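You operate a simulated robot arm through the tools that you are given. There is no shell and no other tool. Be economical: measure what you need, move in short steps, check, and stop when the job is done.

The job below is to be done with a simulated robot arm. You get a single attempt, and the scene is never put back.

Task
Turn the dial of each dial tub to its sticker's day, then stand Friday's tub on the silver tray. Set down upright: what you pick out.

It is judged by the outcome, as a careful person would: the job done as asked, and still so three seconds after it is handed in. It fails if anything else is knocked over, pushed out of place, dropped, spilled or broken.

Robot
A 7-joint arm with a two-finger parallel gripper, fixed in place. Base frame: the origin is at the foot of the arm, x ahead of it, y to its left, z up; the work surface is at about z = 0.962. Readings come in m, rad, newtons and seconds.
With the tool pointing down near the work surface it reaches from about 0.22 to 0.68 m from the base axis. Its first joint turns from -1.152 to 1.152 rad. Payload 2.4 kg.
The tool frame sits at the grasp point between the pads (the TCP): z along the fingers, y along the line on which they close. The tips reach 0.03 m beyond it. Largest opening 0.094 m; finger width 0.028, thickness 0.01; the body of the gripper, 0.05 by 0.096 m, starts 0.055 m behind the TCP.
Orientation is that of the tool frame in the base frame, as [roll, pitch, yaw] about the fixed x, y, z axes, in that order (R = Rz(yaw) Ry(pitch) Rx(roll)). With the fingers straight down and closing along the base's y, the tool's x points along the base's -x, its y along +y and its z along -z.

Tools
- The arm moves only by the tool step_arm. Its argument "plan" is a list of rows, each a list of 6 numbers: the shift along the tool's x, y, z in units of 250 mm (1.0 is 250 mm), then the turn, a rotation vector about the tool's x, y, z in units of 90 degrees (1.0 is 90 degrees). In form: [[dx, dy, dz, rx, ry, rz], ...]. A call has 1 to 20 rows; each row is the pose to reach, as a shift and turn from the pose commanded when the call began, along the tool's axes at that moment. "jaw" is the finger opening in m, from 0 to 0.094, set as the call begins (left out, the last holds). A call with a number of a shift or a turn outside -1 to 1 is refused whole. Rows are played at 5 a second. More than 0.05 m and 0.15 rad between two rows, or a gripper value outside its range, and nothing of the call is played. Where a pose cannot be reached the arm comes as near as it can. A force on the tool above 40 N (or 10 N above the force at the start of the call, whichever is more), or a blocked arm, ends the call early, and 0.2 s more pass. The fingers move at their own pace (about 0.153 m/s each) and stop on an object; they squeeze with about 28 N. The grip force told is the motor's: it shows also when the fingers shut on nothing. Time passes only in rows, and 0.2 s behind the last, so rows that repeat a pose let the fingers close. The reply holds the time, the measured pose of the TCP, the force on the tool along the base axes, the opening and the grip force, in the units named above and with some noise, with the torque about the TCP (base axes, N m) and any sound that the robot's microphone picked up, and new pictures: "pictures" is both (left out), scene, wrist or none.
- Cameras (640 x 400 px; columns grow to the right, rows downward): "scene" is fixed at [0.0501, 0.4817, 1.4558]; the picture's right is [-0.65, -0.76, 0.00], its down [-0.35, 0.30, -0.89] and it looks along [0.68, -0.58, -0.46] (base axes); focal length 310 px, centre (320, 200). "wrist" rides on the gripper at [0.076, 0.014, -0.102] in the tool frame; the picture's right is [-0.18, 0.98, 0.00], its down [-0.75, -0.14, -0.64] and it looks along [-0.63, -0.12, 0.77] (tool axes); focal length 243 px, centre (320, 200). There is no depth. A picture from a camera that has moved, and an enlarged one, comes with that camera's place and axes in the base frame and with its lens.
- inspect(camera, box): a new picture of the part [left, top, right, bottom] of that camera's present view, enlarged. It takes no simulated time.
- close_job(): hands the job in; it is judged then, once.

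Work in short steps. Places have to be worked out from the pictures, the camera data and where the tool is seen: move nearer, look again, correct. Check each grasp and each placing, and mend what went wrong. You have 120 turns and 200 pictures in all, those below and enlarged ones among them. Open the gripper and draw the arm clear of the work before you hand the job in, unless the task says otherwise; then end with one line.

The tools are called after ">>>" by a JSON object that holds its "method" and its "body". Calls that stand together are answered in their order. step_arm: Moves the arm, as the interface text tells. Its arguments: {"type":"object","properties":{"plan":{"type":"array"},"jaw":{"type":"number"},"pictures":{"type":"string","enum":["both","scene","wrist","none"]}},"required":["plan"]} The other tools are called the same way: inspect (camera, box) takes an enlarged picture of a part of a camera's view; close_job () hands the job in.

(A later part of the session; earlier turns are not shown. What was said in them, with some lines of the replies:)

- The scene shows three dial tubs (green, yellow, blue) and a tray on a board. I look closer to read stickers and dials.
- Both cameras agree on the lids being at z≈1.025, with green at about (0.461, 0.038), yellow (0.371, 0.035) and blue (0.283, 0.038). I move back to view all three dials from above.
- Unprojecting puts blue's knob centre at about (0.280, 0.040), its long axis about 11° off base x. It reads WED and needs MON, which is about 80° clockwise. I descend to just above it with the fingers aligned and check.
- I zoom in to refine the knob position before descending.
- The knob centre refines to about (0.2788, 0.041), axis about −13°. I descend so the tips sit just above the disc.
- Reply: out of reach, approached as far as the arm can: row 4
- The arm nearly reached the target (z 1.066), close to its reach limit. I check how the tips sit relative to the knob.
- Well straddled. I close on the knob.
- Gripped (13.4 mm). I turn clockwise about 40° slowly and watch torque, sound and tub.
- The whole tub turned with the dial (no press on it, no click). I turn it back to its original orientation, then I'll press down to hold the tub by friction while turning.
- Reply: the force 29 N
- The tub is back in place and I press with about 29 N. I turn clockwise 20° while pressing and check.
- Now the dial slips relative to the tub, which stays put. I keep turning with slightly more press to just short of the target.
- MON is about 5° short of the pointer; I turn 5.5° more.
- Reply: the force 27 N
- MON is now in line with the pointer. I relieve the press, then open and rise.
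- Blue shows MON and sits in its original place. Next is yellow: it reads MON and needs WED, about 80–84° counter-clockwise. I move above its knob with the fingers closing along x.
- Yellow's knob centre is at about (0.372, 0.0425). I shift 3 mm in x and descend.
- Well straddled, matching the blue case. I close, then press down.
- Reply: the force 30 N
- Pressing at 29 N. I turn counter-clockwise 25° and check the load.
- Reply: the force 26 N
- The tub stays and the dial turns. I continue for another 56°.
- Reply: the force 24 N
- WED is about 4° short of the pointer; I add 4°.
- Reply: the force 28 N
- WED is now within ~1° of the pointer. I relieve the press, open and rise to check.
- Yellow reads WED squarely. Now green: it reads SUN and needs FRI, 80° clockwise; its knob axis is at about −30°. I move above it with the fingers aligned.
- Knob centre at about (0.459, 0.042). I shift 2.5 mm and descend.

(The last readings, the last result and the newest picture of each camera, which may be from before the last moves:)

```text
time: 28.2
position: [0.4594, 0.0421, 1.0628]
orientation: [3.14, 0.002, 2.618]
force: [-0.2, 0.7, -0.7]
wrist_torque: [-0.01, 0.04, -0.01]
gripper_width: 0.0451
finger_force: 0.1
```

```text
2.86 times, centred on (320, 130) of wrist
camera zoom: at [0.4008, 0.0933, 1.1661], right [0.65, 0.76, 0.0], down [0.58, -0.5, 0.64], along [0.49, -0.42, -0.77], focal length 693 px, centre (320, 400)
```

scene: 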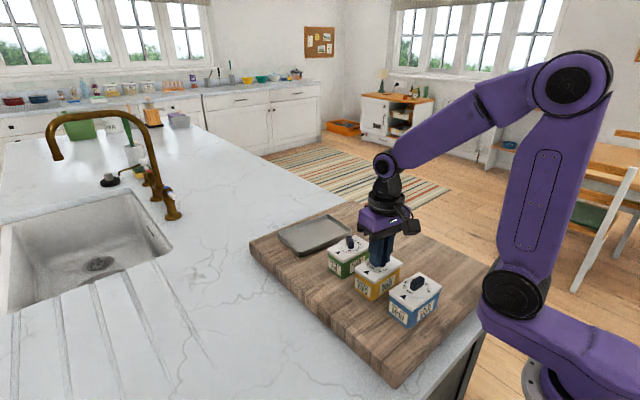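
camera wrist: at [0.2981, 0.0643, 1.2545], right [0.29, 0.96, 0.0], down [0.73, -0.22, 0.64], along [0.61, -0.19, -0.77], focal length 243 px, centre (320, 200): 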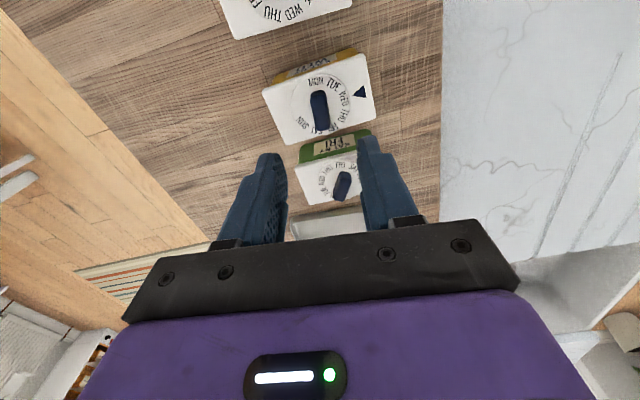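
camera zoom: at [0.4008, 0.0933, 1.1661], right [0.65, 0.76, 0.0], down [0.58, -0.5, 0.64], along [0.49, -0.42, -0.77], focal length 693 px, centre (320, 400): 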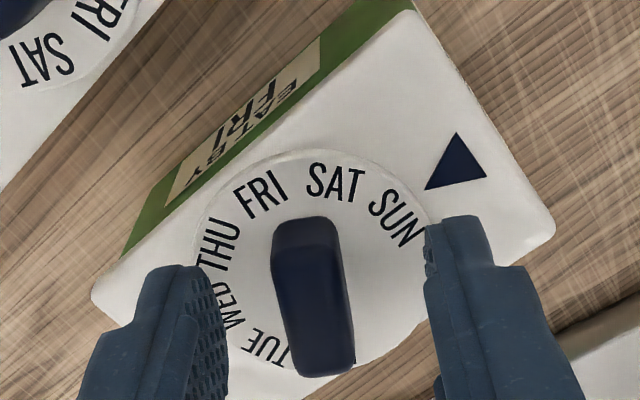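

Same good straddle as before. I close and press.

>>> {"method": "step_arm", "body": {"plan": [[0, 0, 0, 0, 0, 0], [0, 0, 0, 0, 0, 0], [0, 0, 0, 0, 0, 0]], "jaw": 0.0, "pictures": "none"}}

>>> {"method": "step_arm", "body": {"plan": [[0, 0, 0.006, 0, 0, 0], [0, 0, 0.012, 0, 0, 0], [0, 0, 0.02, 0, 0, 0]], "pictures": "none"}}

```text
time: 29.0
position: [0.4586, 0.0418, 1.0631]
orientation: [3.141, -0.001, 2.618]
force: [-0.3, 0.2, -0.2]
wrist_torque: [0.0, -0.02, 0.02]
gripper_width: 0.0134
finger_force: 28.2
```

```text
time: 29.8
position: [0.461, 0.0426, 1.0584]
orientation: [3.137, 0.005, 2.618]
force: [-2.2, -0.2, 28.5]
wrist_torque: [-0.09, 0.06, -0.03]
gripper_width: 0.014
finger_force: 27.9
```

I turn clockwise about 40° and check.

>>> {"method": "step_arm", "body": {"plan": [[0, 0, 0, 0, 0, 0.055], [0, 0, 0, 0, 0, 0.11], [0, 0, 0, 0, 0, 0.165], [0, 0, 0, 0, 0, 0.22], [0, 0, 0, 0, 0, 0.275], [0, 0, 0, 0, 0, 0.33], [0, 0, 0, 0, 0, 0.385], [0, 0, 0, 0, 0, 0.44]], "pictures": "wrist"}}

```text
time: 31.6
position: [0.4591, 0.0433, 1.0594]
orientation: [3.14, 0.001, 1.927]
force: [8.5, 4.8, 16.9]
wrist_torque: [-0.26, -0.32, 0.01]
gripper_width: 0.0135
finger_force: 27.7
camera wrist: at [0.447, 0.12, 1.1617], right [0.99, 0.17, 0.0], down [0.13, -0.76, 0.64], along [0.11, -0.63, -0.77], focal length 243 px, centre (320, 200)
```

wrist: 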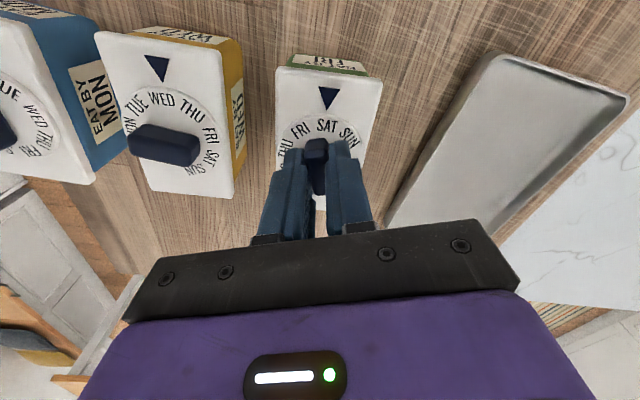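

SAT is now at the pointer and the tub held still. I continue another 38° with a touch more press.

>>> {"method": "step_arm", "body": {"plan": [[0, 0, 0.001, 0, 0, 0.055], [0, 0, 0.001, 0, 0, 0.11], [0, 0, 0.001, 0, 0, 0.165], [0, 0, 0.001, 0, 0, 0.22], [0, 0, 0.001, 0, 0, 0.275], [0, 0, 0.001, 0, 0, 0.33], [0, 0, 0.001, 0, 0, 0.385], [0, 0, 0.001, 0, 0, 0.43], [0, 0, 0.001, 0, 0, 0.43]], "pictures": "none"}}

>>> {"method": "inspect", "body": {"camera": "wrist", "box": [240, 40, 400, 170]}}

```text
time: 33.6
position: [0.4597, 0.0427, 1.0584]
orientation: [3.14, -0.001, 1.25]
force: [8.8, 7.4, 19.8]
wrist_torque: [0.33, -0.25, 0.0]
gripper_width: 0.0134
finger_force: 27.3
```

```text
3.08 times, centred on (320, 105) of wrist
camera zoom: at [0.4977, 0.1112, 1.1618], right [0.87, -0.48, 0.0], down [-0.37, -0.67, 0.64], along [-0.31, -0.56, -0.77], focal length 746 px, centre (320, 492)
```

zoom: 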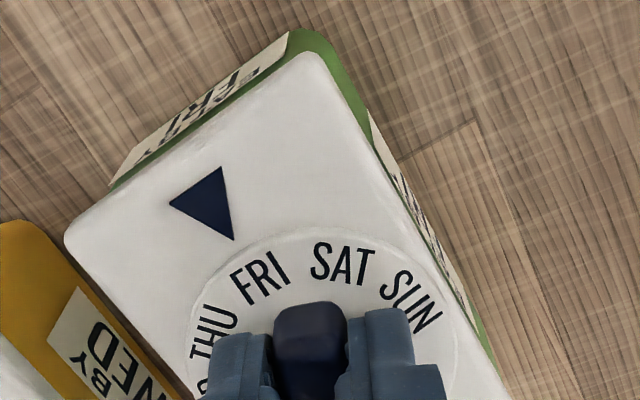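

FRI lines up with the pointer axis. I relieve, open and rise.

>>> {"method": "step_arm", "body": {"plan": [[0, 0, -0.004, 0, 0, 0], [0, 0, -0.006, 0, 0, 0]], "pictures": "none"}}

>>> {"method": "step_arm", "body": {"plan": [[0, 0, 0, 0, 0, 0], [0, 0, 0, 0, 0, 0], [0, 0, -0.1, 0, 0, 0], [0, 0, -0.2, 0, 0, 0], [0, 0, -0.38, 0, 0, 0], [0, 0, -0.56, 0, 0, 0], [0, 0, -0.56, 0, 0, 0]], "jaw": 0.045, "pictures": "both"}}

>>> {"method": "inspect", "body": {"camera": "wrist", "box": [220, 20, 420, 160]}}

>>> {"method": "inspect", "body": {"camera": "scene", "box": [260, 200, 400, 300]}}

```text
time: 34.2
position: [0.458, 0.0411, 1.0584]
orientation: [-3.136, 0.001, 1.252]
force: [0.8, 1.8, 0.8]
wrist_torque: [0.44, -0.22, -0.05]
gripper_width: 0.0134
finger_force: 27.9
```

```text
time: 35.8
position: [0.4601, 0.041, 1.1996]
orientation: [-3.141, 0.0, 1.251]
force: [0.0, -0.6, 0.0]
wrist_torque: [0.0, -0.01, 0.01]
gripper_width: 0.0451
finger_force: 0.2
camera wrist: at [0.4976, 0.1106, 1.3028], right [0.88, -0.48, 0.0], down [-0.37, -0.67, 0.64], along [-0.31, -0.56, -0.77], focal length 243 px, centre (320, 200)
```

scene: 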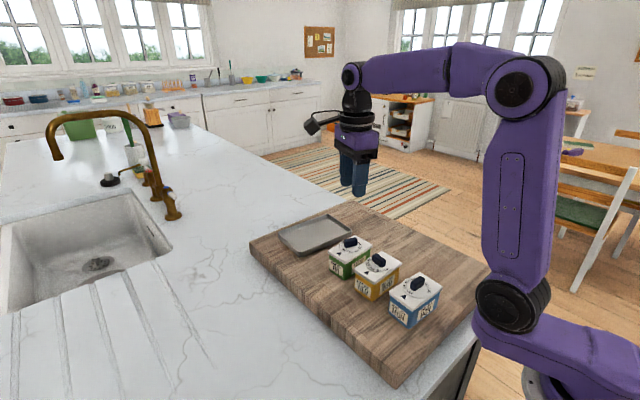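
wrist: 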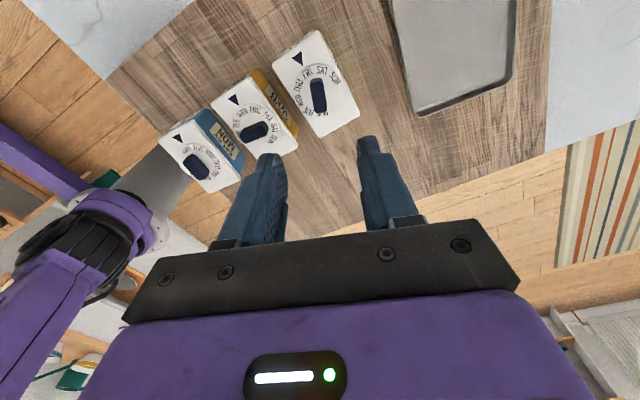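

```text
2.86 times, centred on (320, 90) of wrist
camera zoom: at [0.4976, 0.1106, 1.3028], right [0.88, -0.48, 0.0], down [-0.37, -0.67, 0.64], along [-0.31, -0.56, -0.77], focal length 693 px, centre (320, 514)
```

zoom: 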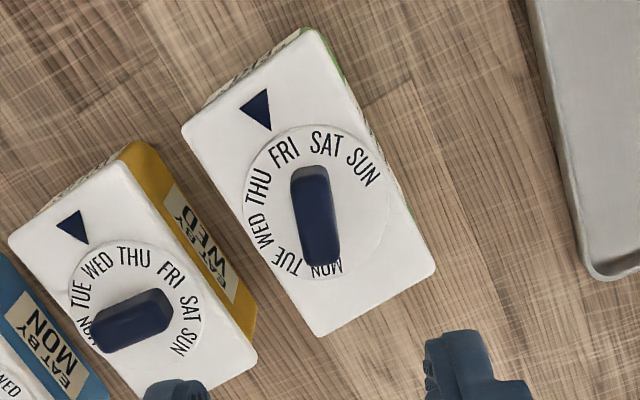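

```text
4.00 times, centred on (330, 250) of scene
camera zoom: at [0.0501, 0.4817, 1.4558], right [-0.65, -0.76, 0.0], down [-0.35, 0.3, -0.89], along [0.68, -0.58, -0.46], focal length 1240 px, centre (280, 0)
```

zoom: 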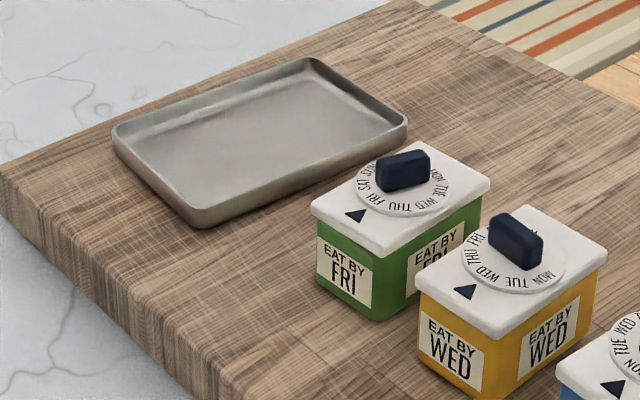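

Green reads FRI. Lid corners give its centre at (0.4586, 0.043), long axis tilted +3.5°, width about 55 mm. The tray centre is at about (0.612, 0.022). I align the gripper across the tub's short side above it.

>>> {"method": "step_arm", "body": {"plan": [[0.002, -0.003, 0.09, 0, 0, -0.06], [0.003, -0.005, 0.18, 0, 0, -0.12], [0.005, -0.008, 0.27, 0, 0, -0.18], [0.005, -0.008, 0.36, 0, 0, -0.242], [0.005, -0.008, 0.36, 0, 0, -0.242]], "jaw": 0.074}}

>>> {"method": "inspect", "body": {"camera": "wrist", "box": [200, 20, 440, 190]}}

```text
time: 37.0
position: [0.4579, 0.0427, 1.1085]
orientation: [3.141, -0.001, 1.635]
force: [0.5, 0.7, 0.0]
wrist_torque: [0.0, -0.02, -0.02]
gripper_width: 0.074
finger_force: 0.0
camera wrist: at [0.468, 0.1216, 1.2124], right [0.99, -0.12, 0.0], down [-0.09, -0.76, 0.64], along [-0.08, -0.64, -0.77], focal length 243 px, centre (320, 200)
```

scene: 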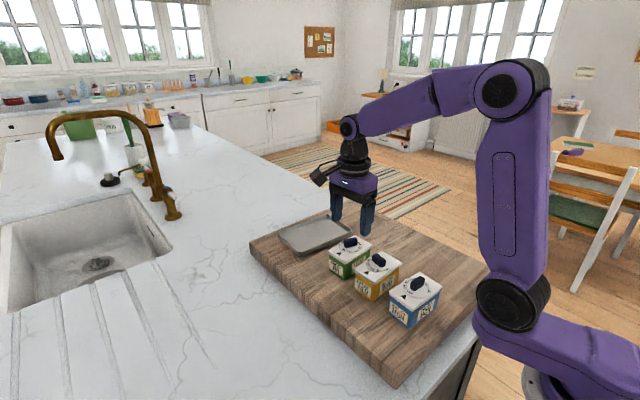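
wrist: 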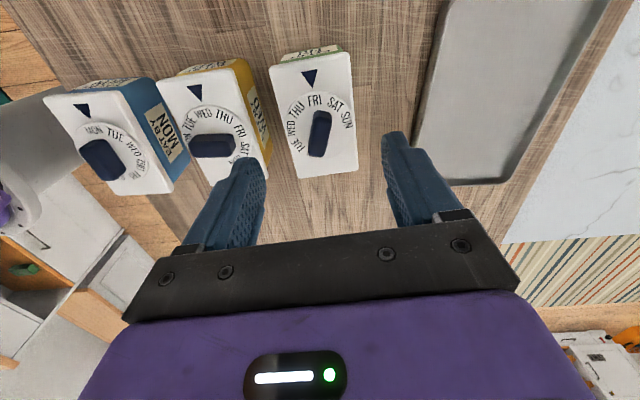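

```text
2.35 times, centred on (320, 105) of wrist
camera zoom: at [0.468, 0.1216, 1.2124], right [0.99, -0.12, 0.0], down [-0.09, -0.76, 0.64], along [-0.08, -0.64, -0.77], focal length 571 px, centre (320, 424)
```

zoom: 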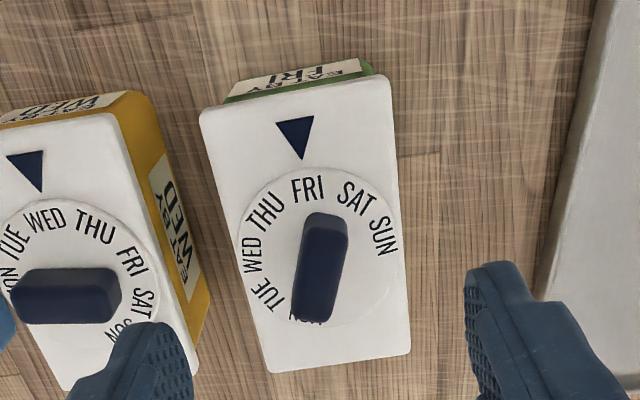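

Centred within 1 mm, and the left finger has about 8 mm clearance on each side in the gap to yellow. I descend.

>>> {"method": "step_arm", "body": {"plan": [[0, 0, 0.06, 0, 0, 0.012], [0, 0, 0.12, 0, 0, 0.012], [0, 0, 0.18, 0, 0, 0.012], [0, 0, 0.24, 0, 0, 0.012], [0, 0, 0.29, 0, 0, 0.012], [0, 0, 0.326, 0, 0, 0.012], [0, 0, 0.326, 0, 0, 0.012]], "jaw": 0.073}}

>>> {"method": "inspect", "body": {"camera": "scene", "box": [300, 190, 420, 310]}}

```text
time: 38.6
position: [0.4576, 0.0433, 1.0281]
orientation: [-3.141, 0.001, 1.613]
force: [-0.3, 0.2, 0.1]
wrist_torque: [-0.02, -0.01, 0.01]
gripper_width: 0.0731
finger_force: 0.0
camera wrist: at [0.4691, 0.1215, 1.1309], right [0.99, -0.14, 0.0], down [-0.11, -0.76, 0.64], along [-0.09, -0.64, -0.77], focal length 243 px, centre (320, 200)
```

scene: 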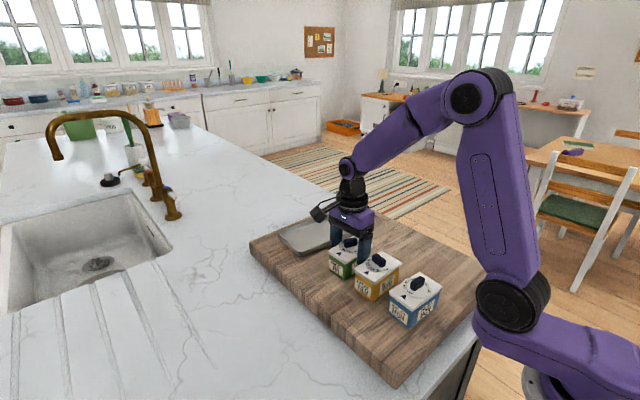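
wrist: 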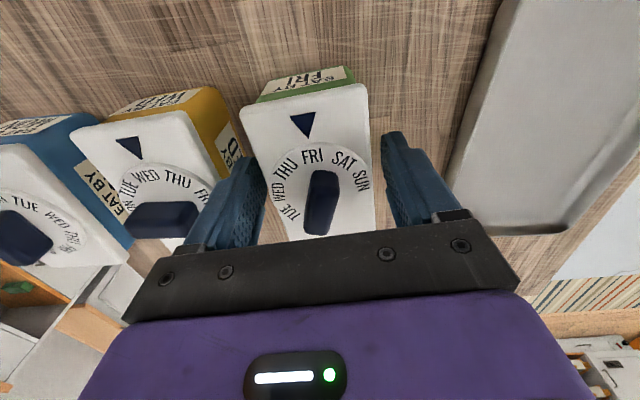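

```text
3.33 times, centred on (360, 250) of scene
camera zoom: at [0.0501, 0.4817, 1.4558], right [-0.65, -0.76, 0.0], down [-0.35, 0.3, -0.89], along [0.68, -0.58, -0.46], focal length 1034 px, centre (187, 33)
```

zoom: 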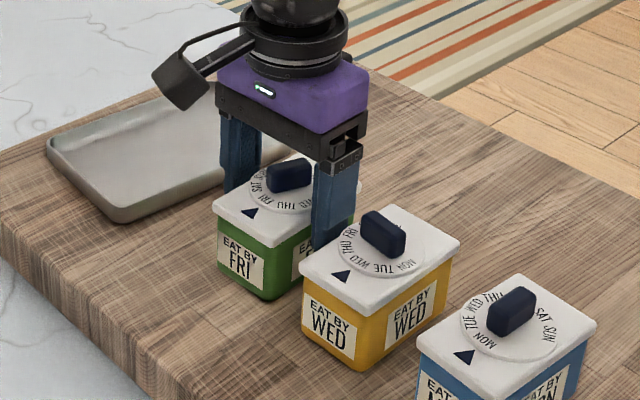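

Fingers are in the gaps without contact. I close, then lift 20 mm.

>>> {"method": "step_arm", "body": {"plan": [[0, 0, 0, 0, 0, 0], [0, 0, 0, 0, 0, 0], [0, 0, 0, 0, 0, 0]], "jaw": 0.0, "pictures": "none"}}

>>> {"method": "step_arm", "body": {"plan": [[0, 0, -0.03, 0, 0, 0], [0, 0, -0.06, 0, 0, 0], [0, 0, -0.1, 0, 0, 0]]}}

```text
time: 39.4
position: [0.4587, 0.0437, 1.0293]
orientation: [3.139, 0.001, 1.612]
force: [-5.4, -0.5, 19.6]
wrist_torque: [-0.02, -0.12, 0.09]
gripper_width: 0.0576
finger_force: 27.9
```

```text
time: 40.2
position: [0.4579, 0.0449, 1.0532]
orientation: [3.141, 0.0, 1.614]
force: [0.6, -0.6, -4.4]
wrist_torque: [0.0, 0.02, 0.0]
gripper_width: 0.0577
finger_force: 28.3
camera wrist: at [0.4695, 0.1214, 1.156], right [0.99, -0.14, 0.0], down [-0.11, -0.76, 0.64], along [-0.09, -0.64, -0.77], focal length 243 px, centre (320, 200)
```

scene: 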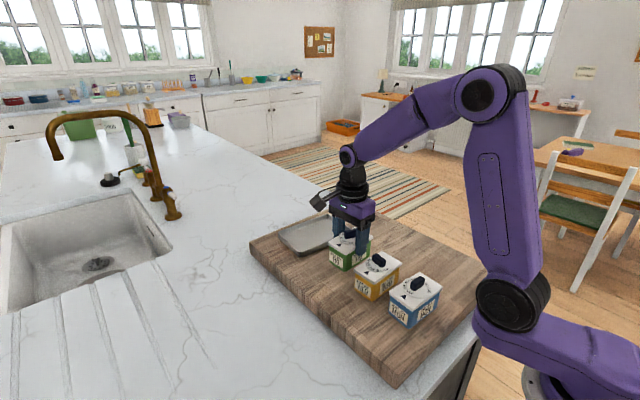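
wrist: 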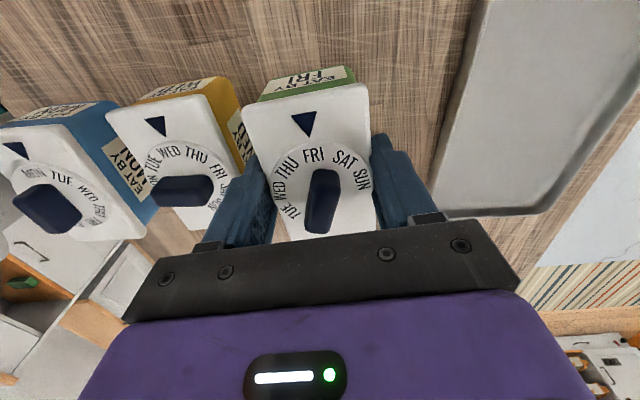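

Holding about 4.4 N, the whole tub lifted and level. I raise it further and carry it over the tray.

>>> {"method": "step_arm", "body": {"plan": [[0, 0, -0.1, 0, 0, 0], [0, 0, -0.18, 0, 0, 0], [-0.02, 0.1, -0.18, 0, 0, 0.013], [-0.04, 0.21, -0.18, 0, 0, 0.026], [-0.06, 0.32, -0.18, 0, 0, 0.04], [-0.08, 0.43, -0.18, 0, 0, 0.053], [-0.1, 0.53, -0.18, 0, 0, 0.066], [-0.116, 0.611, -0.18, 0, 0, 0.08], [-0.116, 0.611, -0.18, 0, 0, 0.08]]}}

>>> {"method": "inspect", "body": {"camera": "scene", "box": [250, 170, 390, 280]}}

```text
time: 42.2
position: [0.6129, 0.0214, 1.0981]
orientation: [3.14, 0.0, 1.488]
force: [0.3, 0.1, -4.4]
wrist_torque: [0.01, 0.0, 0.0]
gripper_width: 0.0575
finger_force: 28.5
camera wrist: at [0.6334, 0.0968, 1.2015], right [0.96, -0.27, 0.0], down [-0.2, -0.74, 0.64], along [-0.17, -0.62, -0.77], focal length 243 px, centre (320, 200)
```

scene: 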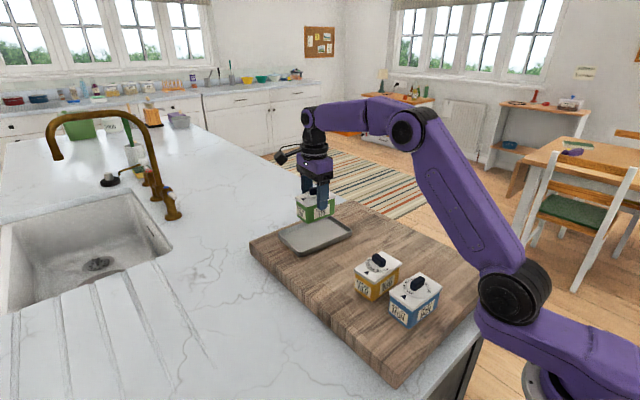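
wrist: 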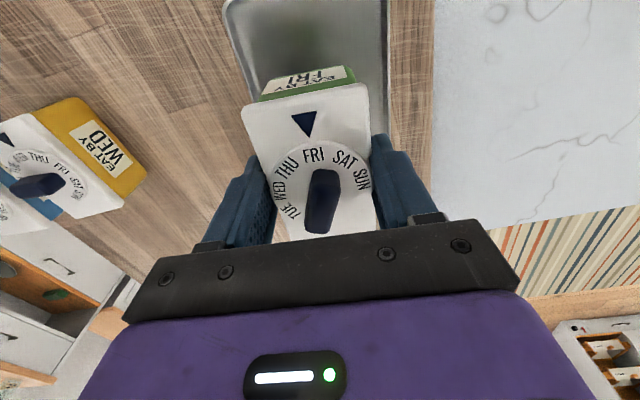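

```text
3.64 times, centred on (320, 225) of scene
camera zoom: at [0.0502, 0.4817, 1.4558], right [-0.65, -0.76, 0.0], down [-0.35, 0.3, -0.89], along [0.68, -0.58, -0.46], focal length 1127 px, centre (320, 109)
```

zoom: 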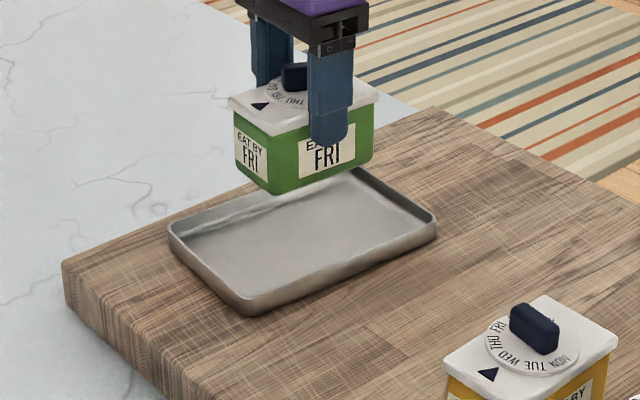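

The tub is centred over the tray (tray centre x≈0.612). I lower it.

>>> {"method": "step_arm", "body": {"plan": [[0, 0, 0.06, 0, 0, 0], [0, 0, 0.12, 0, 0, 0], [0, 0, 0.18, 0, 0, 0], [0, 0, 0.225, 0, 0, 0], [0, 0, 0.225, 0, 0, 0]], "pictures": "none"}}

>>> {"method": "inspect", "body": {"camera": "scene", "box": [250, 170, 390, 280]}}

```text
time: 43.4
position: [0.6126, 0.0207, 1.0415]
orientation: [-3.141, 0.0, 1.488]
force: [-0.3, 0.6, -4.7]
wrist_torque: [0.05, 0.02, 0.0]
gripper_width: 0.0578
finger_force: 28.3
```

```text
3.64 times, centred on (320, 225) of scene
camera zoom: at [0.0502, 0.4817, 1.4558], right [-0.65, -0.76, 0.0], down [-0.35, 0.3, -0.89], along [0.68, -0.58, -0.46], focal length 1127 px, centre (320, 109)
```

zoom: 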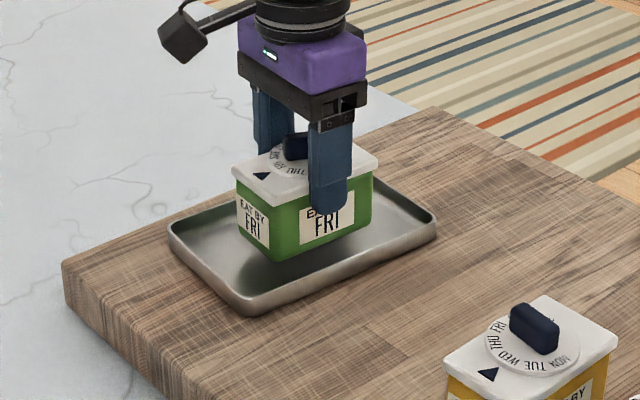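

The tub is inside the rim a few mm above the floor. I lower gently in 1 mm steps until contact.

>>> {"method": "step_arm", "body": {"plan": [[0, 0, 0.006, 0, 0, 0], [0, 0, 0.012, 0, 0, 0], [0, 0, 0.018, 0, 0, 0]], "pictures": "none"}}

```text
time: 44.2
position: [0.6125, 0.0214, 1.0378]
orientation: [-3.141, 0.0, 1.489]
force: [0.4, -0.1, -3.9]
wrist_torque: [0.05, -0.01, 0.0]
gripper_width: 0.0578
finger_force: 28.4
```

>>> {"method": "step_arm", "body": {"plan": [[0, 0, 0.004, 0, 0, 0], [0, 0, 0.008, 0, 0, 0], [0, 0, 0.012, 0, 0, 0]], "pictures": "none"}}

```text
time: 45.0
position: [0.6119, 0.0218, 1.0339]
orientation: [3.141, 0.001, 1.489]
force: [0.3, -0.2, -4.8]
wrist_torque: [0.04, 0.02, 0.02]
gripper_width: 0.0578
finger_force: 28.3
```

Still hanging free at z 1.034; I continue down in small steps.

>>> {"method": "step_arm", "body": {"plan": [[0, 0, 0.004, 0, 0, 0], [0, 0, 0.007, 0, 0, 0], [0, 0, 0.007, 0, 0, 0]], "pictures": "none"}}

>>> {"method": "inspect", "body": {"camera": "scene", "box": [270, 180, 370, 260]}}

```text
time: 45.8
position: [0.6128, 0.0215, 1.0324]
orientation: [3.141, 0.0, 1.487]
force: [-1.6, -0.6, -1.0]
wrist_torque: [-0.05, -0.02, -0.03]
gripper_width: 0.0579
finger_force: 28.2
```

```text
5.00 times, centred on (320, 220) of scene
camera zoom: at [0.0501, 0.4817, 1.4558], right [-0.65, -0.76, 0.0], down [-0.35, 0.3, -0.89], along [0.68, -0.58, -0.46], focal length 1550 px, centre (320, 100)
```

zoom: 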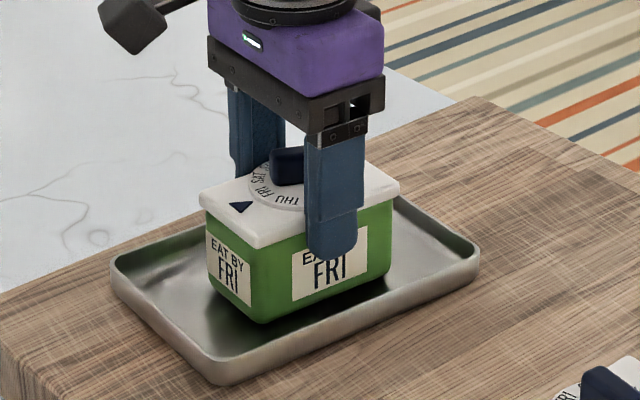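

The tray is taking the weight. I open to 75 mm and rise straight up.

>>> {"method": "step_arm", "body": {"plan": [[0, 0, 0.001, 0, 0, 0], [0, 0, 0.001, 0, 0, 0], [0, 0, 0, 0, 0, 0], [0, 0, -0.1, 0, 0, 0], [0, 0, -0.25, 0, 0, 0], [0, 0, -0.42, 0, 0, 0], [0, 0, -0.6, 0, 0, 0], [0, 0, -0.6, 0, 0, 0]], "jaw": 0.078}}

>>> {"method": "inspect", "body": {"camera": "scene", "box": [260, 190, 450, 340]}}

>>> {"method": "inspect", "body": {"camera": "wrist", "box": [220, 0, 420, 160]}}

```text
time: 47.6
position: [0.6109, 0.0216, 1.1829]
orientation: [3.141, -0.001, 1.486]
force: [-0.3, -0.6, 0.4]
wrist_torque: [0.01, -0.01, 0.01]
gripper_width: 0.078
finger_force: 0.0
camera wrist: at [0.6326, 0.0967, 1.2862], right [0.96, -0.27, 0.0], down [-0.2, -0.74, 0.64], along [-0.17, -0.62, -0.77], focal length 243 px, centre (320, 200)
```

scene: 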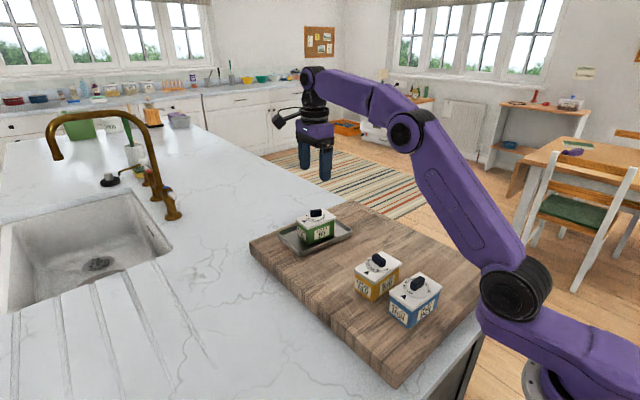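
wrist: 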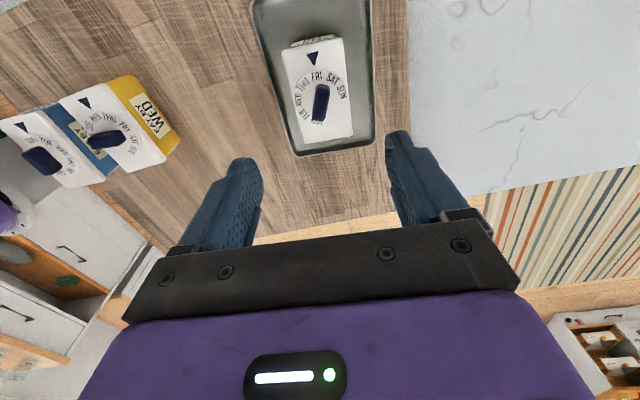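

```text
2.67 times, centred on (355, 265) of scene
camera zoom: at [0.0501, 0.4817, 1.4558], right [-0.65, -0.76, 0.0], down [-0.35, 0.3, -0.89], along [0.68, -0.58, -0.46], focal length 827 px, centre (227, 27)
```

zoom: 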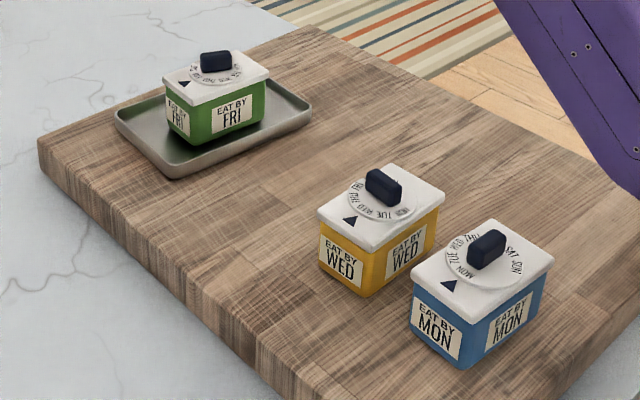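

```text
2.50 times, centred on (320, 80) of wrist
camera zoom: at [0.6326, 0.0967, 1.2862], right [0.96, -0.27, 0.0], down [-0.2, -0.74, 0.64], along [-0.17, -0.62, -0.77], focal length 606 px, centre (320, 500)
```

zoom: 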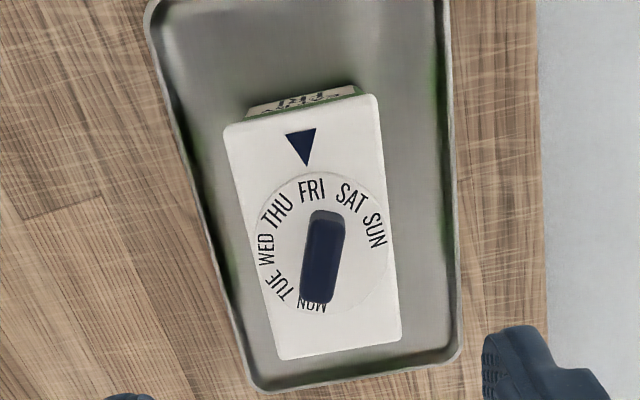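

All three dials read their stickers' days, Friday's tub stands flat inside the tray, and the gripper is open and clear. I hand in.

>>> {"method": "close_job", "body": {}}

```text
The job is handed in.
```

The job is done and handed in: the dials read MON (blue), WED (yellow) and FRI (green), each matching its sticker, and Friday's tub stands upright on the silver tray. On my first try the blue tub turned about 40° with its dial, so I turned it back. The yellow tub shifted by about 2–3 mm while I set its dial.
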